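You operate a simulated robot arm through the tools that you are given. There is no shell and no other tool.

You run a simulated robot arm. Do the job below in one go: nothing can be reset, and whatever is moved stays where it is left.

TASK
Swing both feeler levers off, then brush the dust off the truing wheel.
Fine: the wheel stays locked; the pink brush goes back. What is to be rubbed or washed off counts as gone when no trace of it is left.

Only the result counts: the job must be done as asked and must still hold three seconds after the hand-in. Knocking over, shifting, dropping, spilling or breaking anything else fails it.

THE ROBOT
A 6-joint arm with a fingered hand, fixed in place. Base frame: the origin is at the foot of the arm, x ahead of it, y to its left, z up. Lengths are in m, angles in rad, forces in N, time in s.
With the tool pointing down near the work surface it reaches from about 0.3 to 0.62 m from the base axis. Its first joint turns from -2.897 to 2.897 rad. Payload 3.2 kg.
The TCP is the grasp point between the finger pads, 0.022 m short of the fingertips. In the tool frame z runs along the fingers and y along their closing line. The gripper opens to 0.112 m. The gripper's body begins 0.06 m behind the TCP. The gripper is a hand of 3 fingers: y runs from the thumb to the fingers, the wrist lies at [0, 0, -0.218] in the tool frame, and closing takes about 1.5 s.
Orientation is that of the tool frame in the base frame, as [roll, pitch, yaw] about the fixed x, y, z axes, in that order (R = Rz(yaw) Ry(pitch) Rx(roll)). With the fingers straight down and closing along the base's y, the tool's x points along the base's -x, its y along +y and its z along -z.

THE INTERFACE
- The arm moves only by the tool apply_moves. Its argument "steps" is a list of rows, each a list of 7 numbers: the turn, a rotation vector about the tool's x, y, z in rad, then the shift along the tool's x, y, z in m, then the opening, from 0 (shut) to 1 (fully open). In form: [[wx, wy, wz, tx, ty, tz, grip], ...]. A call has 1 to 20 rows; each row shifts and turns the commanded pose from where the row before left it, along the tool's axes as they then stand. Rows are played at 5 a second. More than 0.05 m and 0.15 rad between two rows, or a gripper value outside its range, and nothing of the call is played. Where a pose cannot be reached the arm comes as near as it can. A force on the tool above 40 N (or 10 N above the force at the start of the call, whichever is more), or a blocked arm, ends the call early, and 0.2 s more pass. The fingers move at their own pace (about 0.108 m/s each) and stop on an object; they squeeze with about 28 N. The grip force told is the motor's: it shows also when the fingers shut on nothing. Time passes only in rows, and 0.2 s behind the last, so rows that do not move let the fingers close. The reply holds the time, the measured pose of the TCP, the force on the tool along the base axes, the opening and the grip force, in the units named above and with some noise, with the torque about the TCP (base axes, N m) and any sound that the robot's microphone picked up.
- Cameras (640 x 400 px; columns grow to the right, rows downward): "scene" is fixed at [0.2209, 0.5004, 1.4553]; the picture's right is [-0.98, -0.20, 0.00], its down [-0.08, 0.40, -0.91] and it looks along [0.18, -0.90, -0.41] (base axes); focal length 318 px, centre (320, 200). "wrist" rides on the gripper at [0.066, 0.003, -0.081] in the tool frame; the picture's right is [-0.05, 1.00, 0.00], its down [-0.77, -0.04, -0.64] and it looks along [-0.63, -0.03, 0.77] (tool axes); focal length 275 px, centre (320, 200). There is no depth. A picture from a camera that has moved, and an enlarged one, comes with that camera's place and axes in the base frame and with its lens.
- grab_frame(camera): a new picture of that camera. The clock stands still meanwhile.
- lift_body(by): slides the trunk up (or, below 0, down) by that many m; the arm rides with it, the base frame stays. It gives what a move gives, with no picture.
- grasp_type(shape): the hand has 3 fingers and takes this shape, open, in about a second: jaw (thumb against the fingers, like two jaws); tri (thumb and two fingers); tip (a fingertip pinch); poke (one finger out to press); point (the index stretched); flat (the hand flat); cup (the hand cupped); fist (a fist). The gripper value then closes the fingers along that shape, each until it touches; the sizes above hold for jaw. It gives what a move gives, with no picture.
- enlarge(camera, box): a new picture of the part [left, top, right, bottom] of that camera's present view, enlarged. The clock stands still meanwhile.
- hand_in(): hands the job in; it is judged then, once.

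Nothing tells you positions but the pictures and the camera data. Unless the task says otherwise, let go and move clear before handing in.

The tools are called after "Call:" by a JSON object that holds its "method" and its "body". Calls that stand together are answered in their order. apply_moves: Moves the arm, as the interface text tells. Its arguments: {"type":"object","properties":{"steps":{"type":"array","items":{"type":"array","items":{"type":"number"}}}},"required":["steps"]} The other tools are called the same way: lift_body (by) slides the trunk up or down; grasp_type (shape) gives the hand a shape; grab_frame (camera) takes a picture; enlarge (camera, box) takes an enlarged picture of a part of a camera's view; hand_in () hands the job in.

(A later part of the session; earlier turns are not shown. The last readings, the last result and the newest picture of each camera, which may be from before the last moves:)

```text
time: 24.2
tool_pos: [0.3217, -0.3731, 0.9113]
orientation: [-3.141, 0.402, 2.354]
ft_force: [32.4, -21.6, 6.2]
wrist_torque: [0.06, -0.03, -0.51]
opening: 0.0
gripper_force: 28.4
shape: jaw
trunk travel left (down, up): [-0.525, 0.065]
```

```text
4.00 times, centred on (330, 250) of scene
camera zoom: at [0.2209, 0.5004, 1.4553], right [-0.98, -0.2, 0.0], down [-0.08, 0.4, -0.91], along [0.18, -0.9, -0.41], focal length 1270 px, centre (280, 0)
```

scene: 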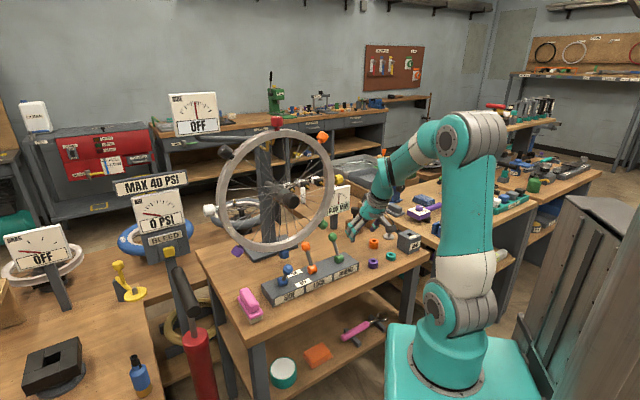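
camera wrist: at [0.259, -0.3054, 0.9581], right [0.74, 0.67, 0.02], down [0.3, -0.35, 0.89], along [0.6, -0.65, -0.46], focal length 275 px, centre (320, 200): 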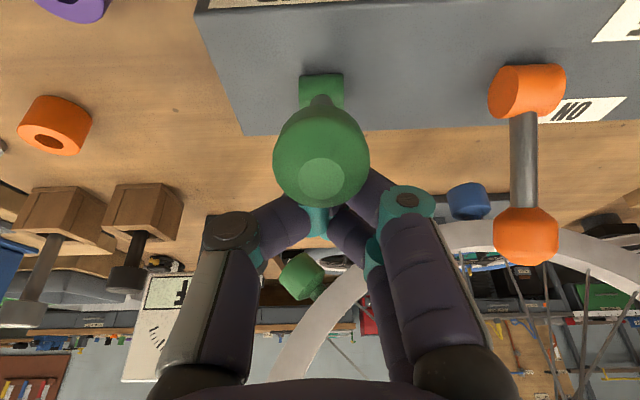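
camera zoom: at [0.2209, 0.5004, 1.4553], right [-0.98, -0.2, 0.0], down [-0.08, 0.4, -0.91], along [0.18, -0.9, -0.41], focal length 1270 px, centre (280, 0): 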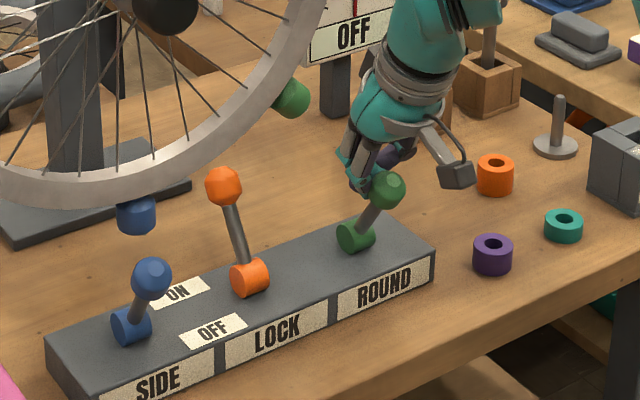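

The green lever is against its OFF stop and both gauges read OFF, with orange LOCK still at ON. I will ease off, rise straight up and clear the area, then compare the levers.

Call:
{"method": "apply_moves", "body": {"steps": [[0, 0, 0, -0.0092, 0, 0.0039, 0.0], [0, 0, 0, -0.0092, 0, 0.0039, 0.0], [0, 0, 0, -0.0117, 0, -0.0276, 0.0], [0, 0, 0, -0.0117, 0, -0.0276, 0.0], [0, 0, 0, -0.0117, 0, -0.0276, 0.0], [0, 0, 0, -0.0117, 0, -0.0276, 0.0], [0, 0, 0, 0.028, 0, -0.0117, 0.0], [0, 0, 0, 0.028, 0, -0.0117, 0.0], [0, 0, 0, 0.028, 0, -0.0117, 0.3], [0, 0, 0, 0.028, 0, -0.0117, 0.5]]}}

Call:
{"method": "grab_frame", "body": {"camera": "wrist"}}

Call:
{"method": "grab_frame", "body": {"camera": "scene"}}

Call:
{"method": "enlarge", "body": {"camera": "scene", "box": [240, 220, 370, 310]}}

```text
time: 26.4
tool_pos: [0.2493, -0.2994, 1.03]
orientation: [3.14, 0.4, 2.353]
ft_force: [0.1, -0.1, -0.1]
wrist_torque: [-0.04, -0.01, 0.0]
opening: 0.0555
gripper_force: 0.0
shape: jaw
trunk travel left (down, up): [-0.525, 0.065]
```

```text
taken
camera wrist: at [0.1857, -0.2314, 1.0782], right [0.74, 0.67, 0.02], down [0.3, -0.35, 0.89], along [0.6, -0.65, -0.46], focal length 275 px, centre (320, 200)
```

wrist: 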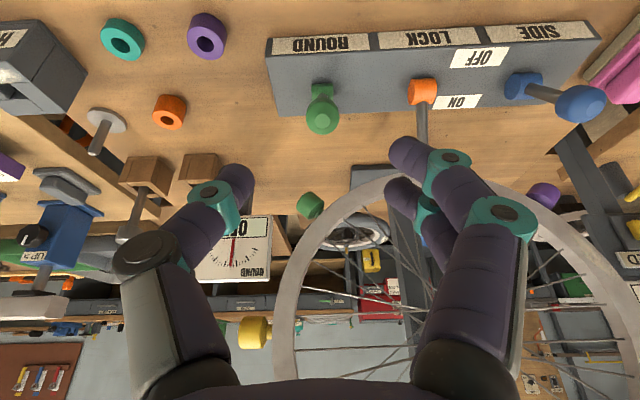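

```text
taken
```

scene: 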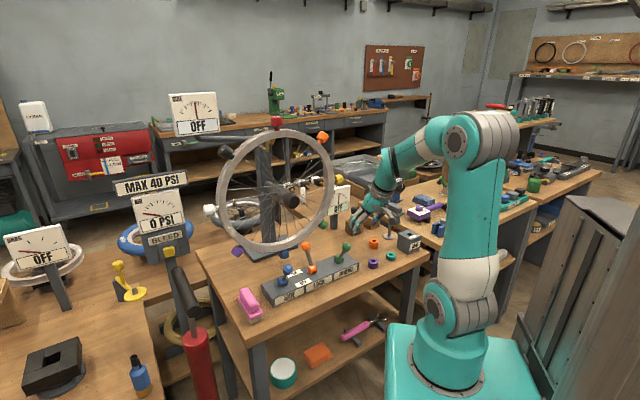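

```text
4.44 times, centred on (305, 265) of scene
camera zoom: at [0.2209, 0.5004, 1.4553], right [-0.98, -0.2, 0.0], down [-0.08, 0.4, -0.91], along [0.18, -0.9, -0.41], focal length 1412 px, centre (387, -89)
```

zoom: 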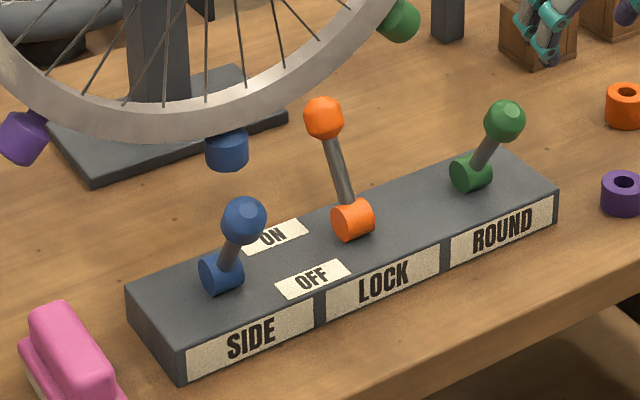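

Both feeler levers are off and LOCK is still on. Next is the brush: I will move across above it with the tool upright to measure how it lies.

Call:
{"method": "apply_moves", "body": {"steps": [[0, 0.1, 0, 0, 0.04, 0, 0.6], [0, 0.1, 0, 0, 0.04, 0, 0.6], [0, 0.1, 0, 0, 0.04, 0, 0.6], [0, 0.1, 0, 0, 0.04, 0, 0.6], [0, 0, 0, 0, 0.04, 0, 0.6], [0, 0, 0, 0, 0.04, 0, 0.6], [0, 0, 0, 0, 0.04, 0, 0.6], [0, 0, 0, 0, 0.04, 0, 0.6], [0, 0, -0.095, 0, 0, 0, 0.6], [0, 0, -0.095, 0, 0, 0, 0.6]]}}

Call:
{"method": "grab_frame", "body": {"camera": "wrist"}}

Call:
{"method": "enlarge", "body": {"camera": "scene", "box": [220, 270, 300, 330]}}

```text
time: 28.6
tool_pos: [0.4759, -0.0722, 1.0307]
orientation: [3.141, 0.0, 2.544]
ft_force: [0.6, -0.5, 0.2]
wrist_torque: [0.01, 0.0, 0.0]
opening: 0.0669
gripper_force: 0.1
shape: jaw
trunk travel left (down, up): [-0.525, 0.065]
```

```text
taken
camera wrist: at [0.4227, -0.032, 1.1109], right [0.6, 0.8, 0.0], down [0.62, -0.46, 0.64], along [0.51, -0.38, -0.77], focal length 275 px, centre (320, 200)
```

wrist: 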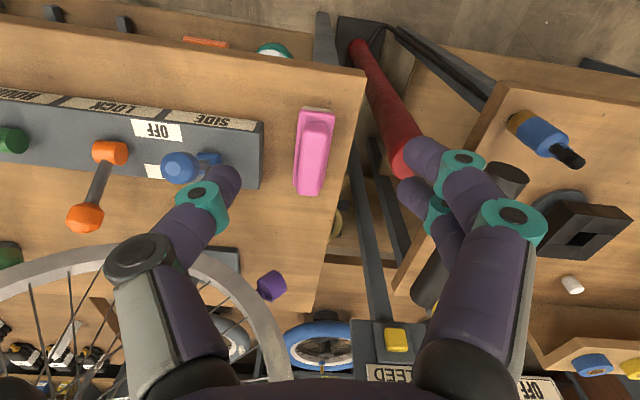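

```text
6.67 times, centred on (260, 300) of scene
camera zoom: at [0.2209, 0.5004, 1.4553], right [-0.98, -0.2, 0.0], down [-0.08, 0.4, -0.91], along [0.18, -0.9, -0.41], focal length 2117 px, centre (720, -467)
```

zoom: 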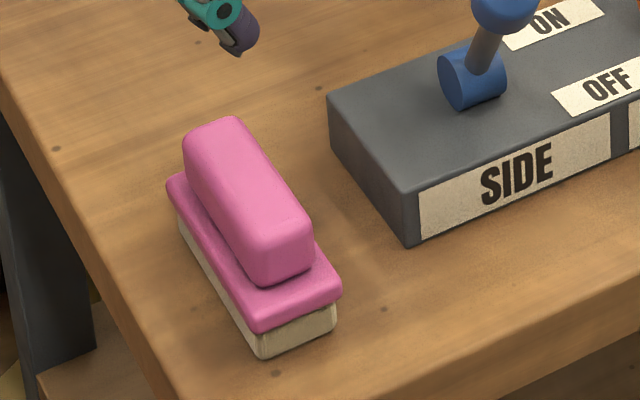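

Call:
{"method": "enlarge", "body": {"camera": "wrist", "box": [270, 95, 366, 205]}}

```text
3.64 times, centred on (318, 150) of wrist
camera zoom: at [0.4227, -0.032, 1.1109], right [0.6, 0.8, 0.0], down [0.62, -0.46, 0.64], along [0.51, -0.38, -0.77], focal length 1001 px, centre (327, 382)
```

zoom: 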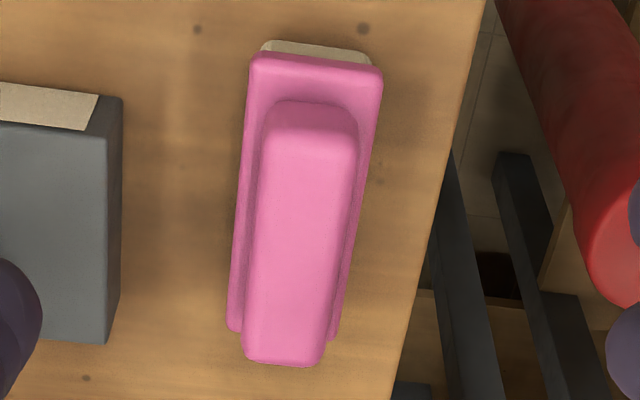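

The brush lies centred at about (0.544, -0.134), its long axis along the (1,-1) direction. It is roughly 95 mm by 38 mm, with the handle top near z 0.857. I will line the hand up above it and look again before grasping.

Call:
{"method": "apply_moves", "body": {"steps": [[0, 0, 0.09, 0, 0, 0, 0.6], [0, 0, 0.092, 0, 0, 0, 0.6], [0, 0, 0, -0.0306, 0.0013, 0.03, 0.6], [0, 0, 0, -0.0306, 0.0013, 0.03, 0.6], [0, 0, 0, -0.0306, 0.0013, 0.03, 0.6], [0, 0, 0, 0, 0, 0, 0.6]]}}

Call:
{"method": "grab_frame", "body": {"camera": "wrist"}}

Call:
{"method": "enlarge", "body": {"camera": "scene", "box": [200, 220, 320, 330]}}

```text
time: 30.0
tool_pos: [0.5404, -0.1357, 0.9403]
orientation: [3.14, -0.001, 2.362]
ft_force: [-0.6, -0.8, 0.1]
wrist_torque: [0.03, -0.02, -0.02]
opening: 0.0668
gripper_force: 0.0
shape: jaw
trunk travel left (down, up): [-0.525, 0.065]
```

```text
taken
camera wrist: at [0.4958, -0.0865, 1.0209], right [0.74, 0.68, 0.0], down [0.52, -0.57, 0.64], along [0.43, -0.47, -0.77], focal length 275 px, centre (320, 200)
```

wrist: 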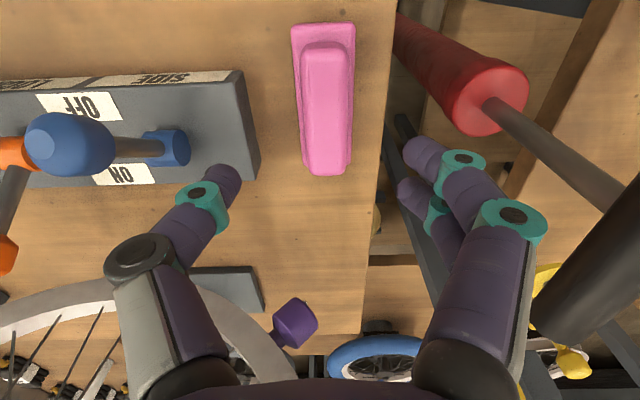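

```text
3.64 times, centred on (260, 275) of scene
camera zoom: at [0.2209, 0.5004, 1.4553], right [-0.98, -0.2, 0.0], down [-0.08, 0.4, -0.91], along [0.18, -0.9, -0.41], focal length 1155 px, centre (538, -73)
```

zoom: 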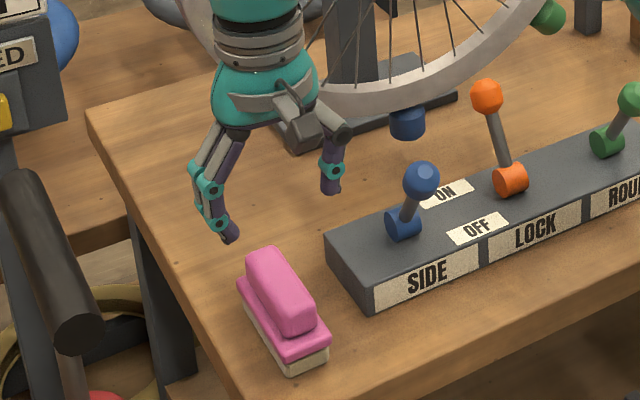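

Call:
{"method": "enlarge", "body": {"camera": "wrist", "box": [260, 10, 388, 190]}}

```text
2.22 times, centred on (324, 100) of wrist
camera zoom: at [0.4958, -0.0865, 1.0209], right [0.74, 0.68, 0.0], down [0.52, -0.57, 0.64], along [0.43, -0.47, -0.77], focal length 612 px, centre (311, 422)
```

zoom: 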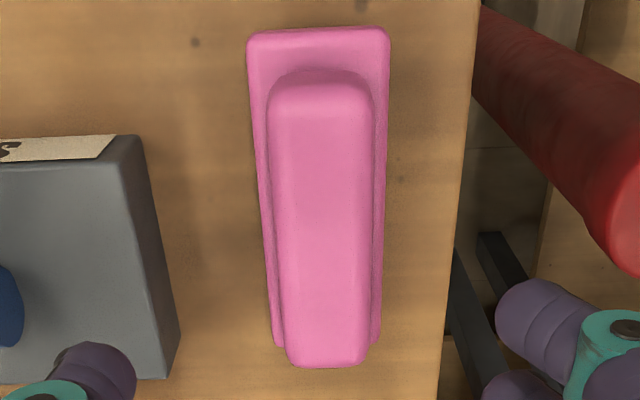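

The brush is aligned with the hand, offset only 3 mm sideways. I will correct that, descend so the fingertips sit just above the brush's base plate, and check before closing.

Call:
{"method": "apply_moves", "body": {"steps": [[0, 0, 0, 0, 0.003, 0.02, 0.6], [0, 0, 0, 0, 0, 0.025, 0.6], [0, 0, 0, 0, 0, 0.02, 0.6], [0, 0, 0, 0, 0, 0.013, 0.6], [0, 0, 0, 0, 0, 0, 0.5], [0, 0, 0, 0, 0, 0, 0.45], [0, 0, 0, 0, 0, 0, 0.45]]}}

Call:
{"method": "grab_frame", "body": {"camera": "wrist"}}

Call:
{"method": "enlarge", "body": {"camera": "scene", "box": [220, 260, 290, 330]}}

```text
time: 31.6
tool_pos: [0.5432, -0.1322, 0.8613]
orientation: [3.14, 0.0, 2.362]
ft_force: [-0.7, -0.4, 0.0]
wrist_torque: [0.02, -0.02, -0.01]
opening: 0.051
gripper_force: 0.1
shape: jaw
trunk travel left (down, up): [-0.525, 0.065]
```

```text
taken
camera wrist: at [0.4997, -0.0841, 0.9413], right [0.74, 0.68, 0.0], down [0.52, -0.57, 0.64], along [0.43, -0.47, -0.77], focal length 275 px, centre (320, 200)
```

wrist: 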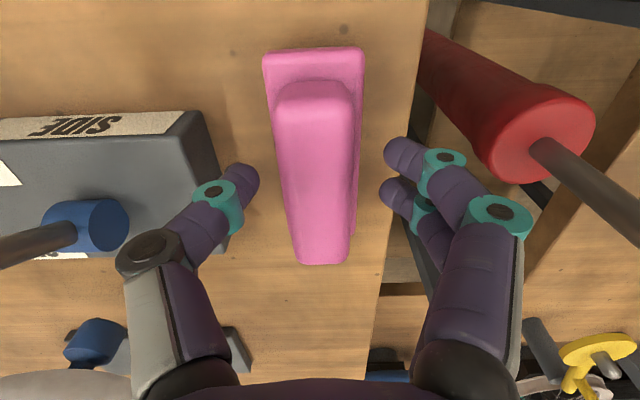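

```text
5.71 times, centred on (255, 295) of scene
camera zoom: at [0.2209, 0.5004, 1.4553], right [-0.98, -0.2, 0.0], down [-0.08, 0.4, -0.91], along [0.18, -0.9, -0.41], focal length 1815 px, centre (691, -343)
```

zoom: 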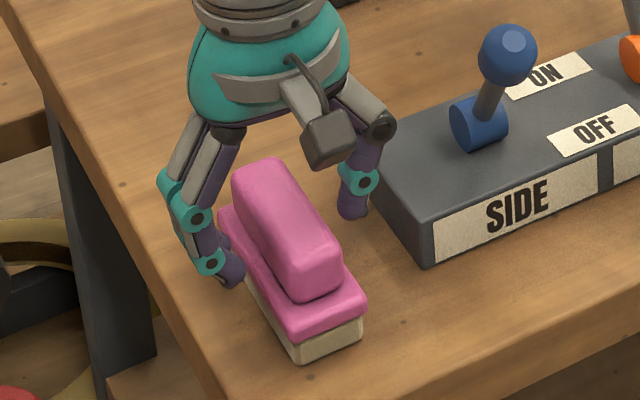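

The fingers straddle the handle evenly. I will close slowly and watch the opening.

Call:
{"method": "apply_moves", "body": {"steps": [[0, 0, 0, 0, 0, 0, 0.38], [0, 0, 0, 0, 0, 0, 0.32], [0, 0, 0, 0, 0, 0, 0.27], [0, 0, 0, 0, 0, 0, 0.22], [0, 0, 0, 0, 0, 0, 0.15], [0, 0, 0, 0, 0, 0, 0.1], [0, 0, 0, 0, 0, 0, 0.1], [0, 0, 0, 0, 0, 0, 0.1]]}}

Call:
{"method": "grab_frame", "body": {"camera": "wrist"}}

Call:
{"method": "enlarge", "body": {"camera": "scene", "box": [220, 260, 290, 330]}}

```text
time: 33.4
tool_pos: [0.5441, -0.1337, 0.8615]
orientation: [3.14, -0.001, 2.361]
ft_force: [-0.2, 0.2, -0.1]
wrist_torque: [-0.01, -0.02, 0.03]
opening: 0.0223
gripper_force: 27.5
shape: jaw
trunk travel left (down, up): [-0.525, 0.065]
```

```text
taken
camera wrist: at [0.4998, -0.0841, 0.9413], right [0.74, 0.68, 0.0], down [0.52, -0.57, 0.64], along [0.43, -0.47, -0.77], focal length 275 px, centre (320, 200)
```

wrist: 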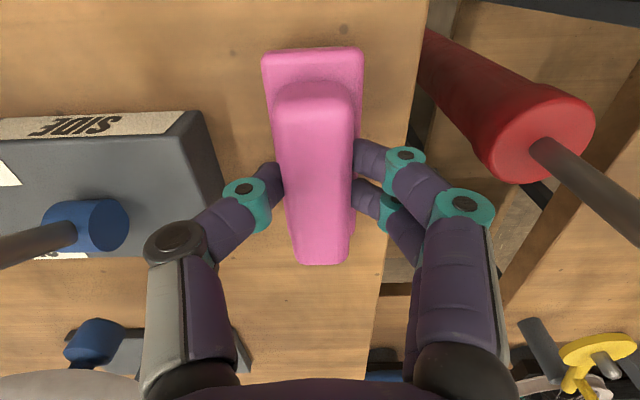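

```text
5.71 times, centred on (255, 295) of scene
camera zoom: at [0.2209, 0.5004, 1.4553], right [-0.98, -0.2, 0.0], down [-0.08, 0.4, -0.91], along [0.18, -0.9, -0.41], focal length 1815 px, centre (691, -343)
```

zoom: 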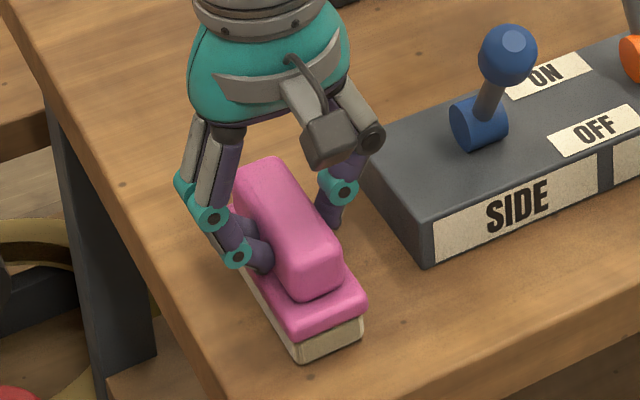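

The handle is gripped at 22 mm and the brush has not shifted. The grasp pose to return to is (0.5441, -0.1337, 0.8615) at yaw 2.361. I will lift it straight up and begin tilting toward the wheel.

Call:
{"method": "apply_moves", "body": {"steps": [[0, 0, 0, 0, 0, -0.02, 0.05], [0, 0, 0, 0, 0, -0.03, 0.05], [0, 0, 0, 0, 0, -0.04, 0.05], [0, 0, 0, 0, 0, -0.045, 0.05], [0, 0, 0, 0, 0, -0.045, 0.05], [0, -0.14, 0, 0, 0, 0, 0.05], [0, -0.14, 0, 0, 0, 0, 0.05], [0, -0.14, 0, 0, 0, 0, 0.05], [0, -0.14, 0, 0, 0, 0, 0.05], [0, -0.14, 0, 0, 0, 0, 0.05]]}}

Call:
{"method": "grab_frame", "body": {"camera": "wrist"}}

Call:
{"method": "grab_frame", "body": {"camera": "scene"}}

```text
time: 35.6
tool_pos: [0.5438, -0.1319, 1.0425]
orientation: [3.138, 0.701, 2.364]
ft_force: [0.0, 0.7, -0.8]
wrist_torque: [0.02, 0.0, 0.0]
opening: 0.0219
gripper_force: 28.3
shape: jaw
trunk travel left (down, up): [-0.525, 0.065]
```

```text
taken
camera wrist: at [0.4732, -0.0572, 1.0608], right [0.73, 0.69, 0.03], down [0.1, -0.15, 0.98], along [0.68, -0.71, -0.18], focal length 275 px, centre (320, 200)
```

wrist: 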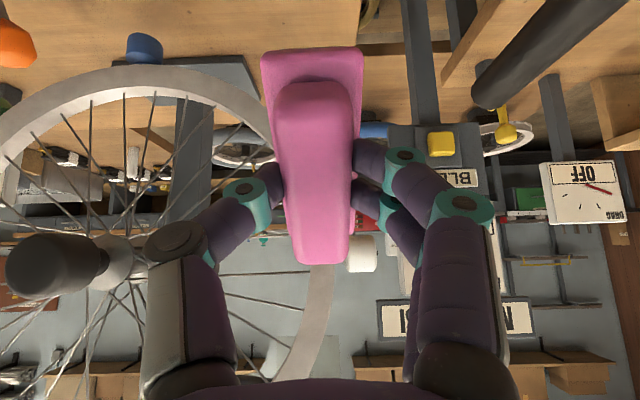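

```text
taken
```

scene: 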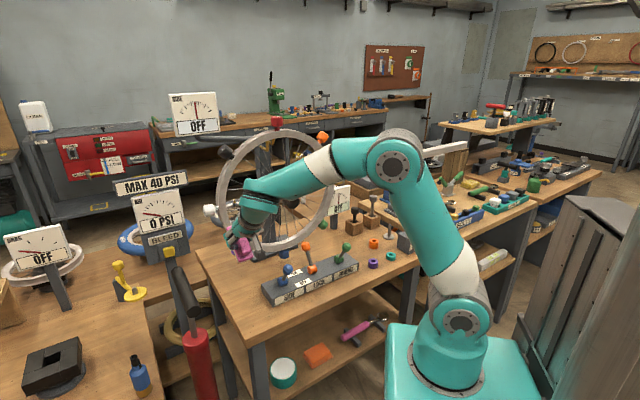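

The brush is secure. I will continue tilting until the bristles face the wheel squarely, staying clear of it.

Call:
{"method": "apply_moves", "body": {"steps": [[0, -0.145, 0, 0, 0, 0, 0.05], [0, -0.145, 0, 0, 0, 0, 0.05], [0, -0.145, 0, 0, 0, 0, 0.05], [0, -0.145, 0, 0, 0, 0, 0.05], [0, -0.145, 0, 0, 0, 0, 0.05], [0, -0.145, 0, 0, 0, 0, 0.05], [0, 0, 0, 0, 0, 0, 0.05]]}}

Call:
{"method": "grab_frame", "body": {"camera": "wrist"}}

Call:
{"method": "grab_frame", "body": {"camera": "scene"}}

```text
time: 37.2
tool_pos: [0.5428, -0.1317, 1.0408]
orientation: [1.283, 1.57, 0.504]
ft_force: [0.3, -0.8, 0.0]
wrist_torque: [0.03, -0.01, 0.0]
opening: 0.0217
gripper_force: 28.3
shape: jaw
trunk travel left (down, up): [-0.525, 0.065]
```

```text
taken
camera wrist: at [0.4889, -0.0728, 0.9747], right [0.7, 0.71, 0.05], down [-0.48, 0.42, 0.77], along [0.53, -0.56, 0.64], focal length 275 px, centre (320, 200)
```

wrist: 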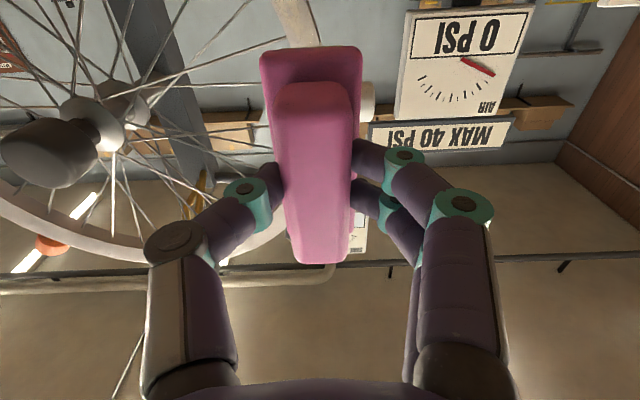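

```text
taken
```

scene: 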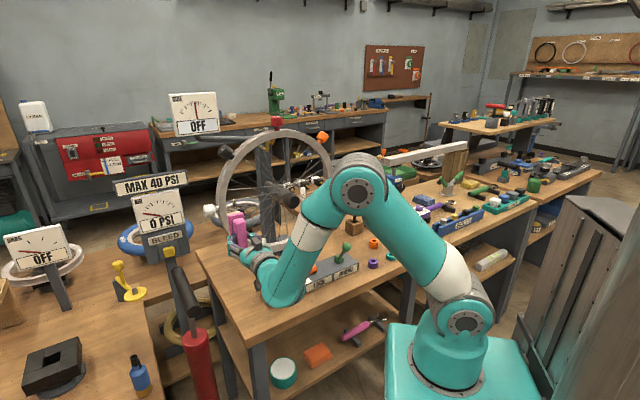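

The brush now faces the wheel squarely and held clear of it. I will lower to the dust height, turn the brush to line up with the rim there, and approach to about 3 cm from the face.

Call:
{"method": "apply_moves", "body": {"steps": [[0, 0, 0, 0.026, -0.007, 0, 0.05], [0, 0, 0, 0.026, -0.007, 0, 0.05], [0, 0, -0.131, 0, 0, 0, 0.05], [0, 0, -0.131, 0, 0, 0, 0.05], [0, 0, -0.131, 0, 0, 0, 0.05], [0, 0, 0, 0, 0, 0.035, 0.05], [0, 0, 0, 0, 0, 0.035, 0.05], [0, 0, 0, 0, 0, 0, 0.05]]}}

Call:
{"method": "grab_frame", "body": {"camera": "wrist"}}

Call:
{"method": "enlarge", "body": {"camera": "scene", "box": [190, 170, 330, 310]}}

```text
time: 39.0
tool_pos: [0.5823, -0.1911, 0.9892]
orientation: [-1.578, 1.178, -2.358]
ft_force: [-0.4, -0.5, -0.2]
wrist_torque: [0.03, 0.01, 0.03]
opening: 0.0217
gripper_force: 27.9
shape: jaw
trunk travel left (down, up): [-0.525, 0.065]
```

```text
taken
camera wrist: at [0.51, -0.1496, 0.927], right [0.66, 0.67, -0.34], down [-0.27, 0.63, 0.73], along [0.7, -0.39, 0.6], focal length 275 px, centre (320, 200)
```

wrist: 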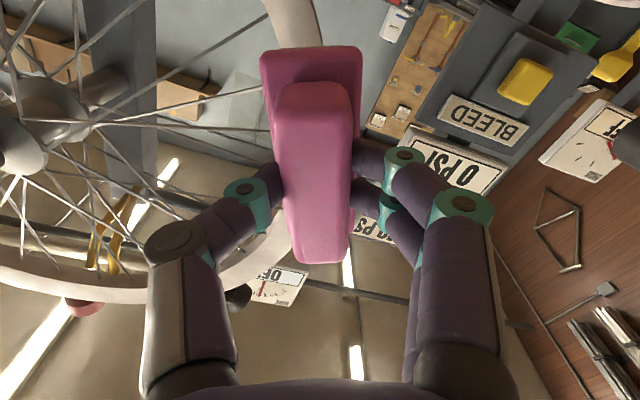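

```text
2.86 times, centred on (260, 240) of scene
camera zoom: at [0.2209, 0.5004, 1.4553], right [-0.98, -0.2, 0.0], down [-0.08, 0.4, -0.91], along [0.18, -0.9, -0.41], focal length 907 px, centre (491, 86)
```

zoom: 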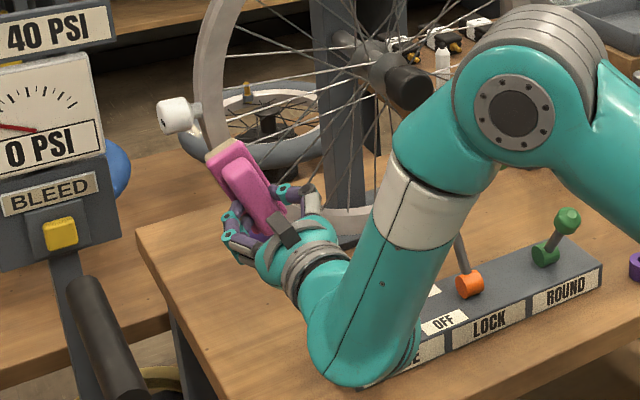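

The brush is about 3 cm from the rim face, lined up with the dusty arc and clear of the markers and levers. I will ease forward until I feel contact.

Call:
{"method": "apply_moves", "body": {"steps": [[0, 0, 0, 0, 0, 0.01, 0.05], [0, 0, 0, 0, 0, 0.008, 0.05], [0, 0, 0, 0, 0, 0.004, 0.05], [0, 0, 0, 0, 0, 0, 0.05]]}}

Call:
{"method": "enlarge", "body": {"camera": "scene", "box": [200, 180, 270, 250]}}

```text
time: 40.0
tool_pos: [0.5974, -0.2046, 0.9905]
orientation: [-1.575, 1.178, -2.356]
ft_force: [-16.9, 14.4, -6.2]
wrist_torque: [0.06, 0.04, -0.04]
opening: 0.0222
gripper_force: 27.6
shape: jaw
trunk travel left (down, up): [-0.525, 0.065]
```

```text
5.71 times, centred on (235, 215) of scene
camera zoom: at [0.2209, 0.5004, 1.4553], right [-0.98, -0.2, 0.0], down [-0.08, 0.4, -0.91], along [0.18, -0.9, -0.41], focal length 1815 px, centre (806, 114)
```

zoom: 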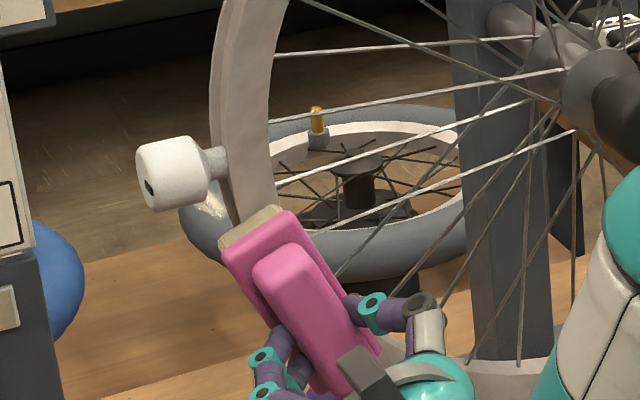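

Contact is made at about 22 N. I will ease off about a millimetre and brush back and forth along the rim with small sideways shifts.

Call:
{"method": "apply_moves", "body": {"steps": [[0, 0, 0, 0, 0, -0.001, 0.05], [0, 0, 0, 0.006, 0, 0, 0.05], [0, 0, 0, 0.006, 0, 0, 0.05], [0, 0, 0, -0.012, 0, 0, 0.05], [0, 0, 0, -0.012, 0, 0, 0.05], [0, 0, 0, 0.012, 0, 0, 0.05], [0, 0, 0, 0.012, 0.004, 0, 0.05], [0, 0, 0, -0.012, 0, 0, 0.05], [0, 0, 0, -0.012, 0, 0, 0.05], [0, 0, 0, 0.012, -0.004, 0, 0.05], [0, 0, 0, 0.012, -0.004, 0, 0.05], [0, 0, 0, -0.012, 0, 0, 0.05], [0, 0, 0, -0.012, 0, 0, 0.05], [0, 0, 0, 0.012, 0.004, 0, 0.05]]}}

Call:
{"method": "enlarge", "body": {"camera": "scene", "box": [200, 180, 270, 250]}}

Call:
{"method": "grab_frame", "body": {"camera": "wrist"}}

```text
time: 43.0
tool_pos: [0.6027, -0.1991, 0.994]
orientation: [-1.564, 1.18, -2.346]
ft_force: [-7.1, 8.2, 1.7]
wrist_torque: [-0.01, 0.0, -0.01]
opening: 0.0224
gripper_force: 28.4
shape: jaw
out of reach, approached as far as the arm can: row 3, 11
trunk travel left (down, up): [-0.525, 0.065]
```

```text
5.71 times, centred on (235, 215) of scene
camera zoom: at [0.2209, 0.5004, 1.4553], right [-0.98, -0.2, 0.0], down [-0.08, 0.4, -0.91], along [0.18, -0.9, -0.41], focal length 1815 px, centre (806, 114)
```

zoom: 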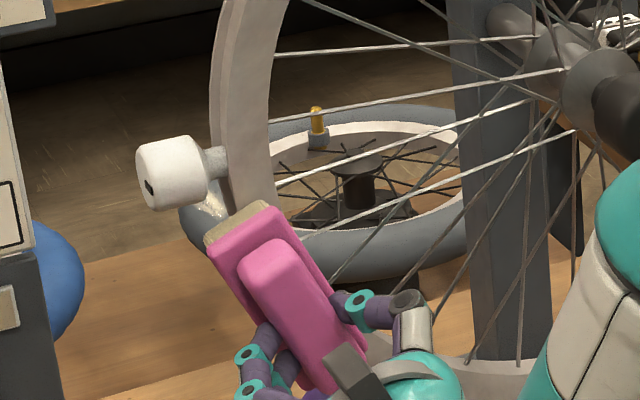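

```text
taken
camera wrist: at [0.5291, -0.1583, 0.9309], right [0.66, 0.67, -0.34], down [-0.27, 0.63, 0.73], along [0.7, -0.39, 0.6], focal length 275 px, centre (320, 200)
```

wrist: 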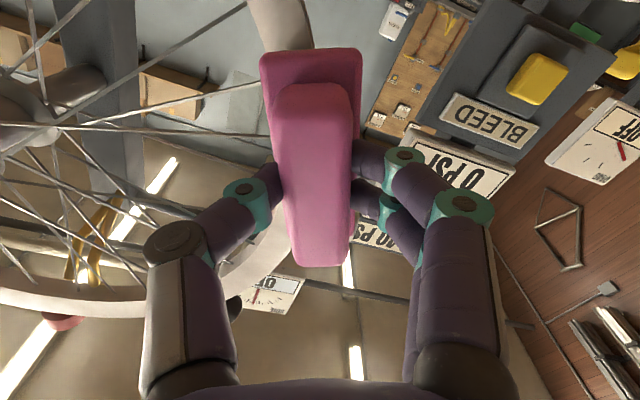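

Part of the stroke reached the arm's limit, so the brush centre shifted slightly upward. I will back off, rise, and tilt the hand so the wrist camera can look past the brush at the rim.

Call:
{"method": "apply_moves", "body": {"steps": [[0, 0, 0, 0, 0, -0.03, 0.05], [0, 0, 0, 0, 0, -0.035, 0.05], [0, 0, 0, 0, 0, -0.035, 0.05], [0, 0, 0.131, 0, 0, 0, 0.05], [0, 0, 0.131, 0, 0, 0, 0.05], [0, 0, 0.131, 0, 0, 0, 0.05], [0, 0, 0, -0.035, 0.025, 0, 0.05], [0, 0, 0, -0.035, 0.025, 0, 0.05], [0, 0, 0, -0.035, 0.03, 0, 0.05], [0, 0.145, 0, 0, 0, 0, 0.05], [0, 0.145, 0, 0, 0, 0, 0.05], [0, 0.145, 0, 0, 0, 0, 0.05], [0, 0.145, 0, 0, 0, 0, 0.05], [0, 0.145, 0, 0, 0, 0, 0.05], [0, 0.145, 0, 0, 0, 0, 0.05], [0, 0, 0, 0, 0, 0, 0.05]]}}

Call:
{"method": "grab_frame", "body": {"camera": "wrist"}}

Call:
{"method": "grab_frame", "body": {"camera": "scene"}}

```text
time: 46.4
tool_pos: [0.5884, -0.0733, 1.0976]
orientation: [3.14, 0.698, 2.359]
ft_force: [-0.6, 0.6, -1.3]
wrist_torque: [-0.01, 0.01, 0.0]
opening: 0.0218
gripper_force: 28.1
shape: jaw
trunk travel left (down, up): [-0.525, 0.065]
```

```text
taken
camera wrist: at [0.5186, 0.0007, 1.1165], right [0.73, 0.69, 0.03], down [0.1, -0.15, 0.98], along [0.68, -0.71, -0.18], focal length 275 px, centre (320, 200)
```

wrist: 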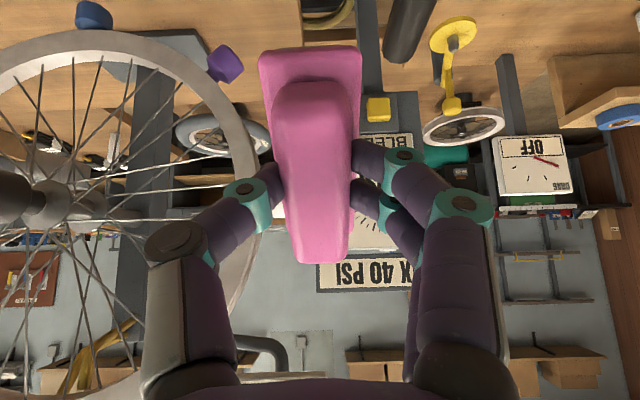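

```text
taken
```

scene: 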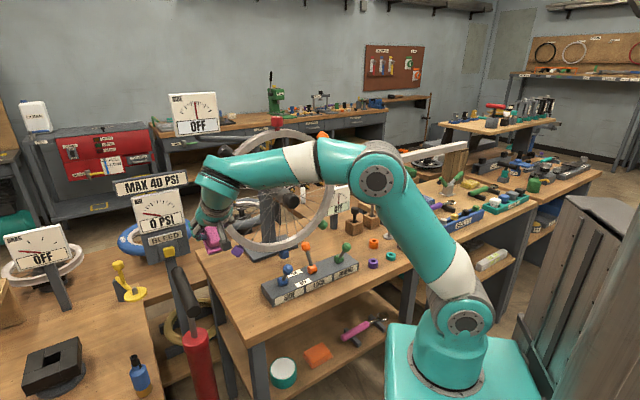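

Call:
{"method": "enlarge", "body": {"camera": "wrist", "box": [170, 50, 290, 190]}}

Call:
{"method": "enlarge", "body": {"camera": "wrist", "box": [215, 75, 265, 135]}}

```text
2.86 times, centred on (230, 120) of wrist
camera zoom: at [0.5186, 0.0007, 1.1165], right [0.73, 0.69, 0.03], down [0.1, -0.15, 0.98], along [0.68, -0.71, -0.18], focal length 786 px, centre (577, 429)
```

zoom: 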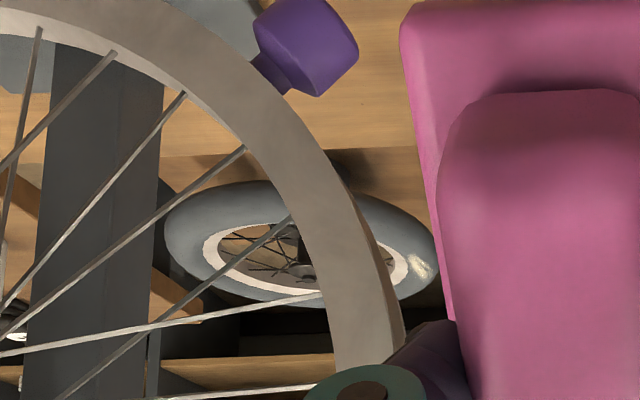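

```text
6.67 times, centred on (240, 105) of wrist
camera zoom: at [0.5186, 0.0007, 1.1165], right [0.73, 0.69, 0.03], down [0.1, -0.15, 0.98], along [0.68, -0.71, -0.18], focal length 1835 px, centre (853, 833)
```

zoom: 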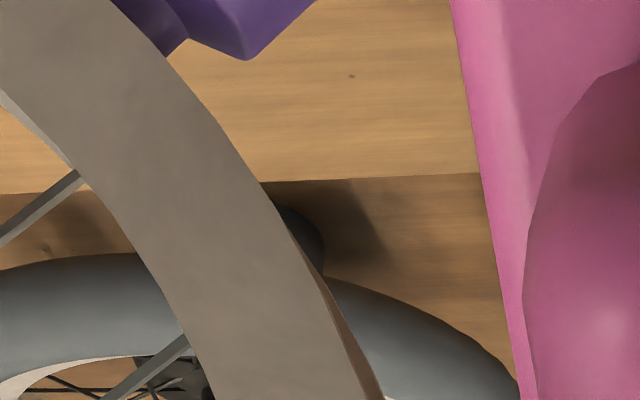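

The patch area now looks clean. I will shift a little to see the rim right up to the white marker and confirm nothing is left.

Call:
{"method": "apply_moves", "body": {"steps": [[0, 0, 0, 0, 0.03, 0, 0.05], [0, 0, 0, -0.02, 0.03, -0.03, 0.05], [0, 0, 0, 0, 0, 0, 0.05]]}}

Call:
{"method": "grab_frame", "body": {"camera": "wrist"}}

Call:
{"method": "enlarge", "body": {"camera": "wrist", "box": [120, 50, 260, 190]}}

Call:
{"method": "enlarge", "body": {"camera": "wrist", "box": [150, 85, 220, 160]}}

Call:
{"method": "enlarge", "body": {"camera": "scene", "box": [190, 115, 350, 265]}}

```text
time: 47.2
tool_pos: [0.6269, -0.0278, 1.1334]
orientation: [3.141, 0.701, 2.361]
ft_force: [0.4, 0.7, -0.8]
wrist_torque: [0.04, 0.02, 0.03]
opening: 0.022
gripper_force: 28.2
shape: jaw
trunk travel left (down, up): [-0.525, 0.065]
```

```text
taken
camera wrist: at [0.557, 0.0461, 1.1517], right [0.73, 0.69, 0.03], down [0.1, -0.15, 0.98], along [0.68, -0.71, -0.18], focal length 275 px, centre (320, 200)
```

wrist: 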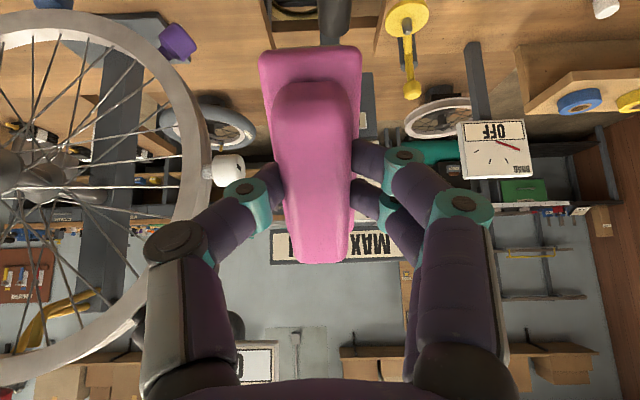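

```text
2.86 times, centred on (190, 120) of wrist
camera zoom: at [0.557, 0.0461, 1.1517], right [0.73, 0.69, 0.03], down [0.1, -0.15, 0.98], along [0.68, -0.71, -0.18], focal length 786 px, centre (691, 429)
```

zoom: 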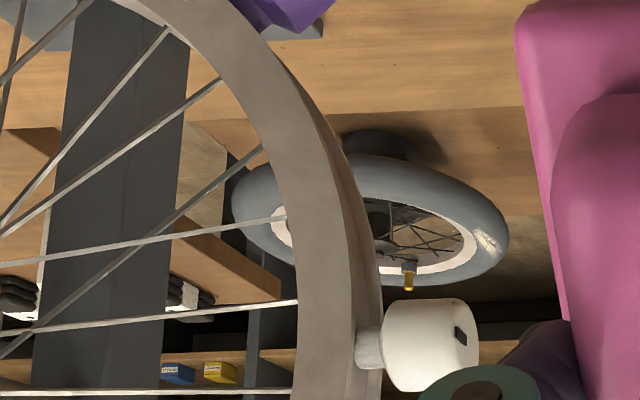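

```text
5.33 times, centred on (185, 122) of wrist
camera zoom: at [0.557, 0.0461, 1.1517], right [0.73, 0.69, 0.03], down [0.1, -0.15, 0.98], along [0.68, -0.71, -0.18], focal length 1468 px, centre (1040, 613)
```

zoom: 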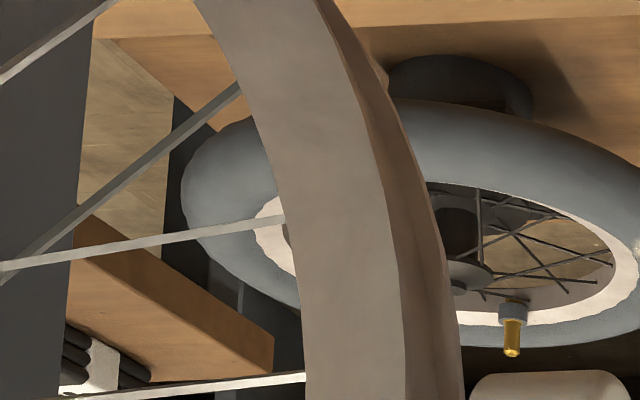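

```text
2.67 times, centred on (270, 190) of scene
camera zoom: at [0.2209, 0.5004, 1.4553], right [-0.98, -0.2, 0.0], down [-0.08, 0.4, -0.91], along [0.18, -0.9, -0.41], focal length 847 px, centre (453, 227)
```

zoom: 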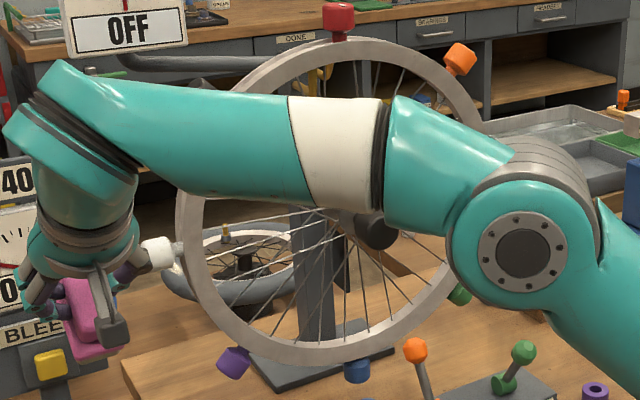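

Call:
{"method": "enlarge", "body": {"camera": "scene", "box": [205, 185, 275, 260]}}

Call:
{"method": "enlarge", "body": {"camera": "wrist", "box": [0, 0, 240, 200]}}

Call:
{"method": "enlarge", "body": {"camera": "wrist", "box": [0, 190, 240, 390]}}

```text
5.33 times, centred on (240, 222) of scene
camera zoom: at [0.2209, 0.5004, 1.4553], right [-0.98, -0.2, 0.0], down [-0.08, 0.4, -0.91], along [0.18, -0.9, -0.41], focal length 1694 px, centre (747, 80)
```

zoom: 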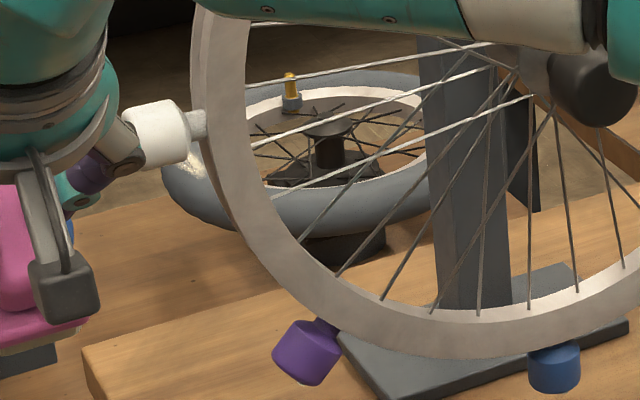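

```text
2.00 times, centred on (120, 100) of wrist
camera zoom: at [0.557, 0.0461, 1.1517], right [0.73, 0.69, 0.03], down [0.1, -0.15, 0.98], along [0.68, -0.71, -0.18], focal length 551 px, centre (720, 400)
```

zoom: 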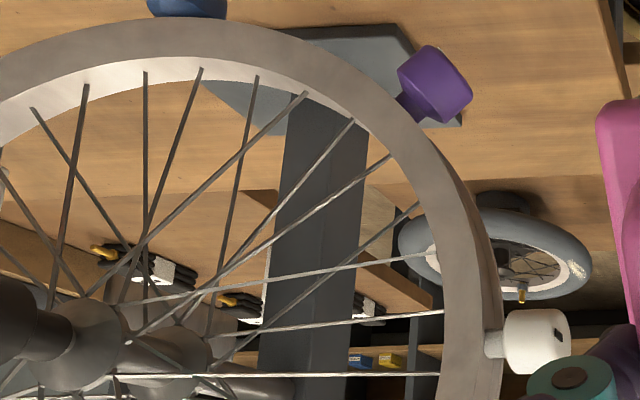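

```text
2.00 times, centred on (120, 290) of wrist
camera zoom: at [0.557, 0.0461, 1.1517], right [0.73, 0.69, 0.03], down [0.1, -0.15, 0.98], along [0.68, -0.71, -0.18], focal length 551 px, centre (720, 20)
```

zoom: 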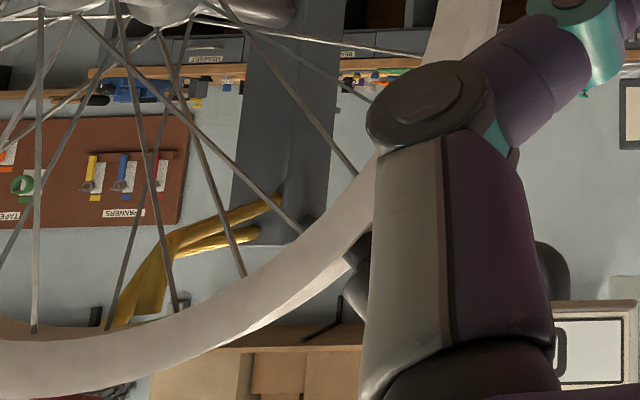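

Call:
{"method": "enlarge", "body": {"camera": "wrist", "box": [175, 75, 211, 115]}}

Call:
{"method": "enlarge", "body": {"camera": "wrist", "box": [180, 110, 216, 150]}}

Call:
{"method": "enlarge", "body": {"camera": "wrist", "box": [165, 50, 201, 90]}}

```text
10.00 times, centred on (193, 95) of wrist
camera zoom: at [0.557, 0.0461, 1.1517], right [0.73, 0.69, 0.03], down [0.1, -0.15, 0.98], along [0.68, -0.71, -0.18], focal length 2753 px, centre (1590, 1250)
```

zoom: 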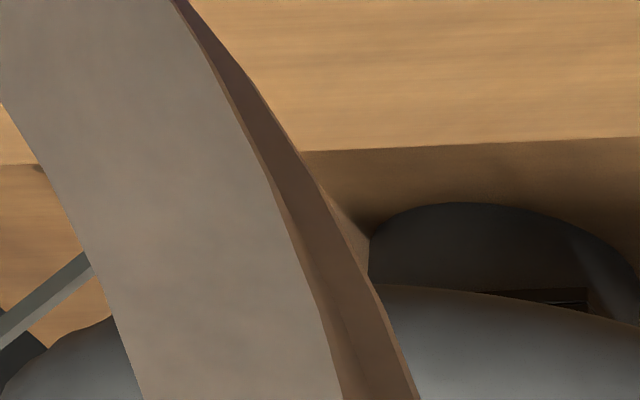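

```text
10.00 times, centred on (198, 130) of wrist
camera zoom: at [0.557, 0.0461, 1.1517], right [0.73, 0.69, 0.03], down [0.1, -0.15, 0.98], along [0.68, -0.71, -0.18], focal length 2753 px, centre (1540, 900)
```

zoom: 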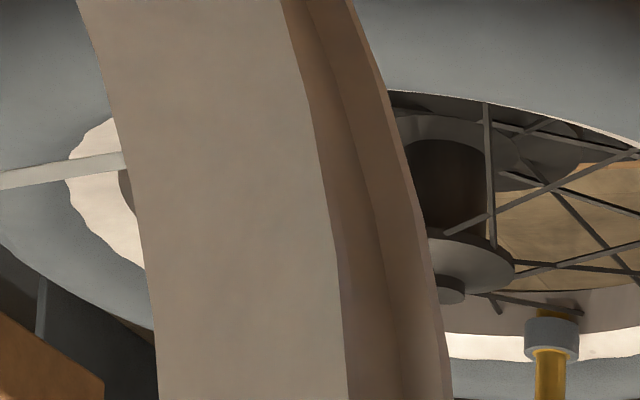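

```text
10.00 times, centred on (183, 70) of wrist
camera zoom: at [0.557, 0.0461, 1.1517], right [0.73, 0.69, 0.03], down [0.1, -0.15, 0.98], along [0.68, -0.71, -0.18], focal length 2753 px, centre (1690, 1500)
```

zoom: 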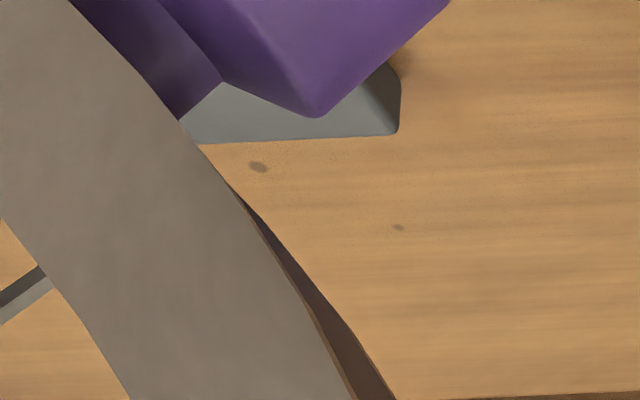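

The rim is clean with no speckles left at tenfold zoom. The brush now goes back: I will move over its original spot and bring the tool upright again before descending.

Call:
{"method": "apply_moves", "body": {"steps": [[0, 0, 0, 0, -0.0335, 0, 0.05], [0, 0, 0, 0, -0.0335, 0, 0.05], [0, 0, 0, 0, -0.0335, 0, 0.05], [0, 0, 0, 0, -0.033, 0, 0.05], [0, 0.14, 0, 0, 0, 0, 0.05], [0, 0.14, 0, 0, 0, 0, 0.05], [0, 0.14, 0, 0, 0, 0, 0.05], [0, 0.14, 0, 0, 0, 0, 0.05], [0, 0.141, 0, 0, 0, 0, 0.05], [0, 0, 0, -0.0157, 0, 0.03, 0.05], [0, 0, 0, 0, 0, 0.04, 0.05], [0, 0, 0, 0, 0, 0.04, 0.05], [0, 0, 0, 0, 0, 0.04, 0.05], [0, 0, 0, 0, 0, 0, 0.05]]}}

Call:
{"method": "grab_frame", "body": {"camera": "wrist"}}

Call:
{"method": "grab_frame", "body": {"camera": "scene"}}

```text
time: 50.2
tool_pos: [0.5591, -0.1395, 0.9839]
orientation: [-3.139, 0.105, 2.365]
ft_force: [-0.1, 0.5, -0.8]
wrist_torque: [0.01, 0.0, 0.01]
opening: 0.0218
gripper_force: 27.9
shape: jaw
out of reach, approached as far as the arm can: row 9
trunk travel left (down, up): [-0.525, 0.065]
```

```text
taken
camera wrist: at [0.5083, -0.0846, 1.0563], right [0.73, 0.68, 0.0], down [0.47, -0.51, 0.71], along [0.49, -0.52, -0.7], focal length 275 px, centre (320, 200)
```

wrist: 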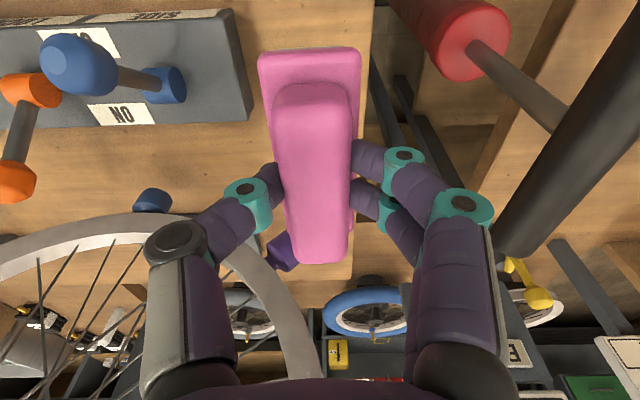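

```text
taken
```

scene: 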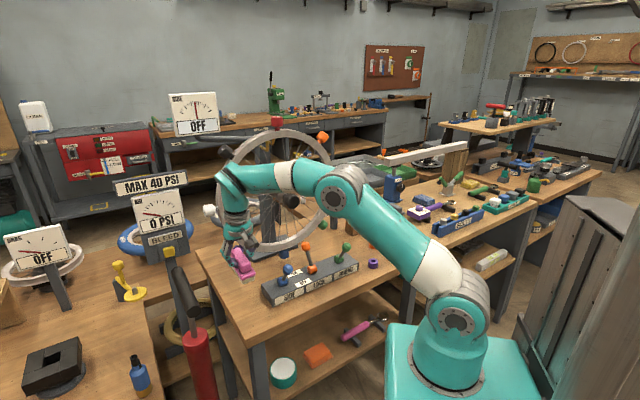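

The tilt was stopped just short of upright at the higher height. I will complete it now, centre over the original spot and come down to just above the bench.

Call:
{"method": "apply_moves", "body": {"steps": [[0, 0.105, 0, 0, 0, 0, 0.05], [0, 0, 0, 0.0147, -0.0064, 0.02, 0.05], [0, 0, 0, 0, 0, 0.03, 0.05], [0, 0, 0, 0, 0, 0.03, 0.05], [0, 0, 0, 0, 0, 0, 0.05], [0, 0, 0, 0, 0, 0, 0.05]]}}

Call:
{"method": "grab_frame", "body": {"camera": "wrist"}}

Call:
{"method": "enlarge", "body": {"camera": "scene", "box": [220, 260, 290, 330]}}

```text
time: 51.6
tool_pos: [0.541, -0.1358, 0.9032]
orientation: [-3.136, 0.001, 2.364]
ft_force: [-0.3, -0.1, -1.5]
wrist_torque: [0.0, -0.01, -0.02]
opening: 0.022
gripper_force: 27.7
shape: jaw
trunk travel left (down, up): [-0.525, 0.065]
```

```text
taken
camera wrist: at [0.4962, -0.0871, 0.9834], right [0.73, 0.68, 0.0], down [0.53, -0.56, 0.64], along [0.43, -0.47, -0.77], focal length 275 px, centre (320, 200)
```

wrist: 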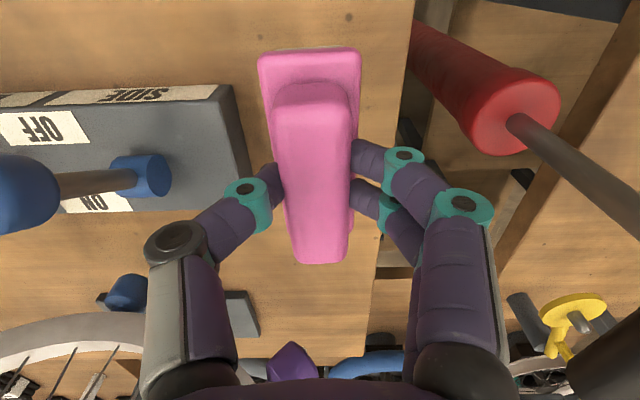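

```text
5.71 times, centred on (255, 295) of scene
camera zoom: at [0.2209, 0.5004, 1.4553], right [-0.98, -0.2, 0.0], down [-0.08, 0.4, -0.91], along [0.18, -0.9, -0.41], focal length 1815 px, centre (691, -343)
```

zoom: 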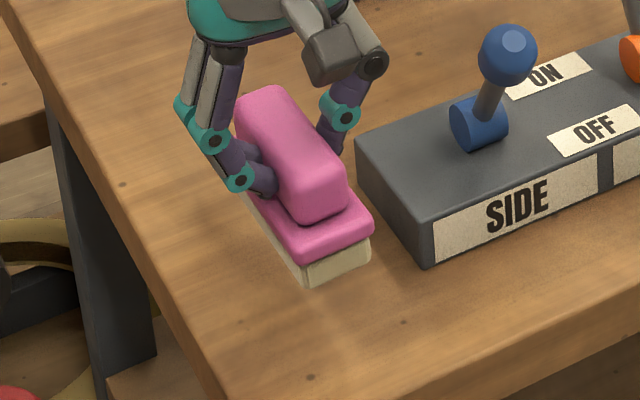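

I am about 4 mm off sideways from the original grasp pose, judging by the camera position. I will correct that and lower the brush until it rests on the bench.

Call:
{"method": "apply_moves", "body": {"steps": [[-0.006, 0, 0, 0, 0.0048, 0.0, 0.05], [0, 0, 0, 0, 0, 0.015, 0.05], [0, 0, 0, 0, 0, 0.015, 0.05], [0, 0, 0, 0, 0, 0.007, 0.05], [0, 0, 0, 0, 0, 0, 0.05]]}}

Call:
{"method": "grab_frame", "body": {"camera": "wrist"}}

Call:
{"method": "enlarge", "body": {"camera": "scene", "box": [220, 260, 290, 330]}}

```text
time: 52.8
tool_pos: [0.5465, -0.1336, 0.8659]
orientation: [-3.141, 0.003, 2.363]
ft_force: [-0.7, 0.3, -0.4]
wrist_torque: [-0.02, 0.0, -0.03]
opening: 0.022
gripper_force: 27.9
shape: jaw
trunk travel left (down, up): [-0.525, 0.065]
```

```text
taken
camera wrist: at [0.5011, -0.0842, 0.9466], right [0.73, 0.68, 0.0], down [0.52, -0.57, 0.64], along [0.43, -0.47, -0.77], focal length 275 px, centre (320, 200)
```

wrist: 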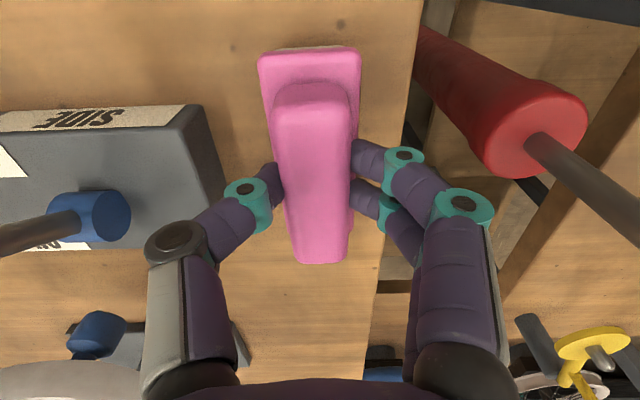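

```text
5.71 times, centred on (255, 295) of scene
camera zoom: at [0.2209, 0.5004, 1.4553], right [-0.98, -0.2, 0.0], down [-0.08, 0.4, -0.91], along [0.18, -0.9, -0.41], focal length 1815 px, centre (691, -343)
```

zoom: 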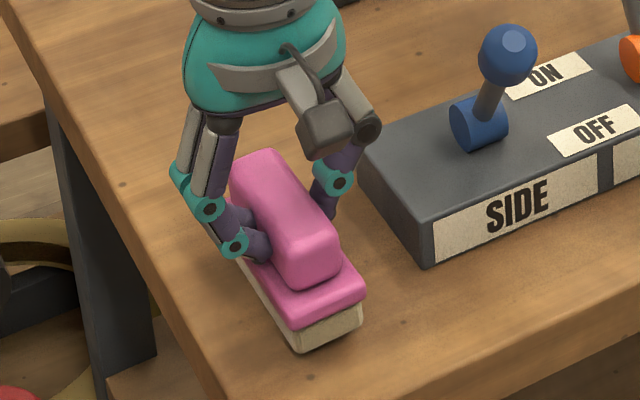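

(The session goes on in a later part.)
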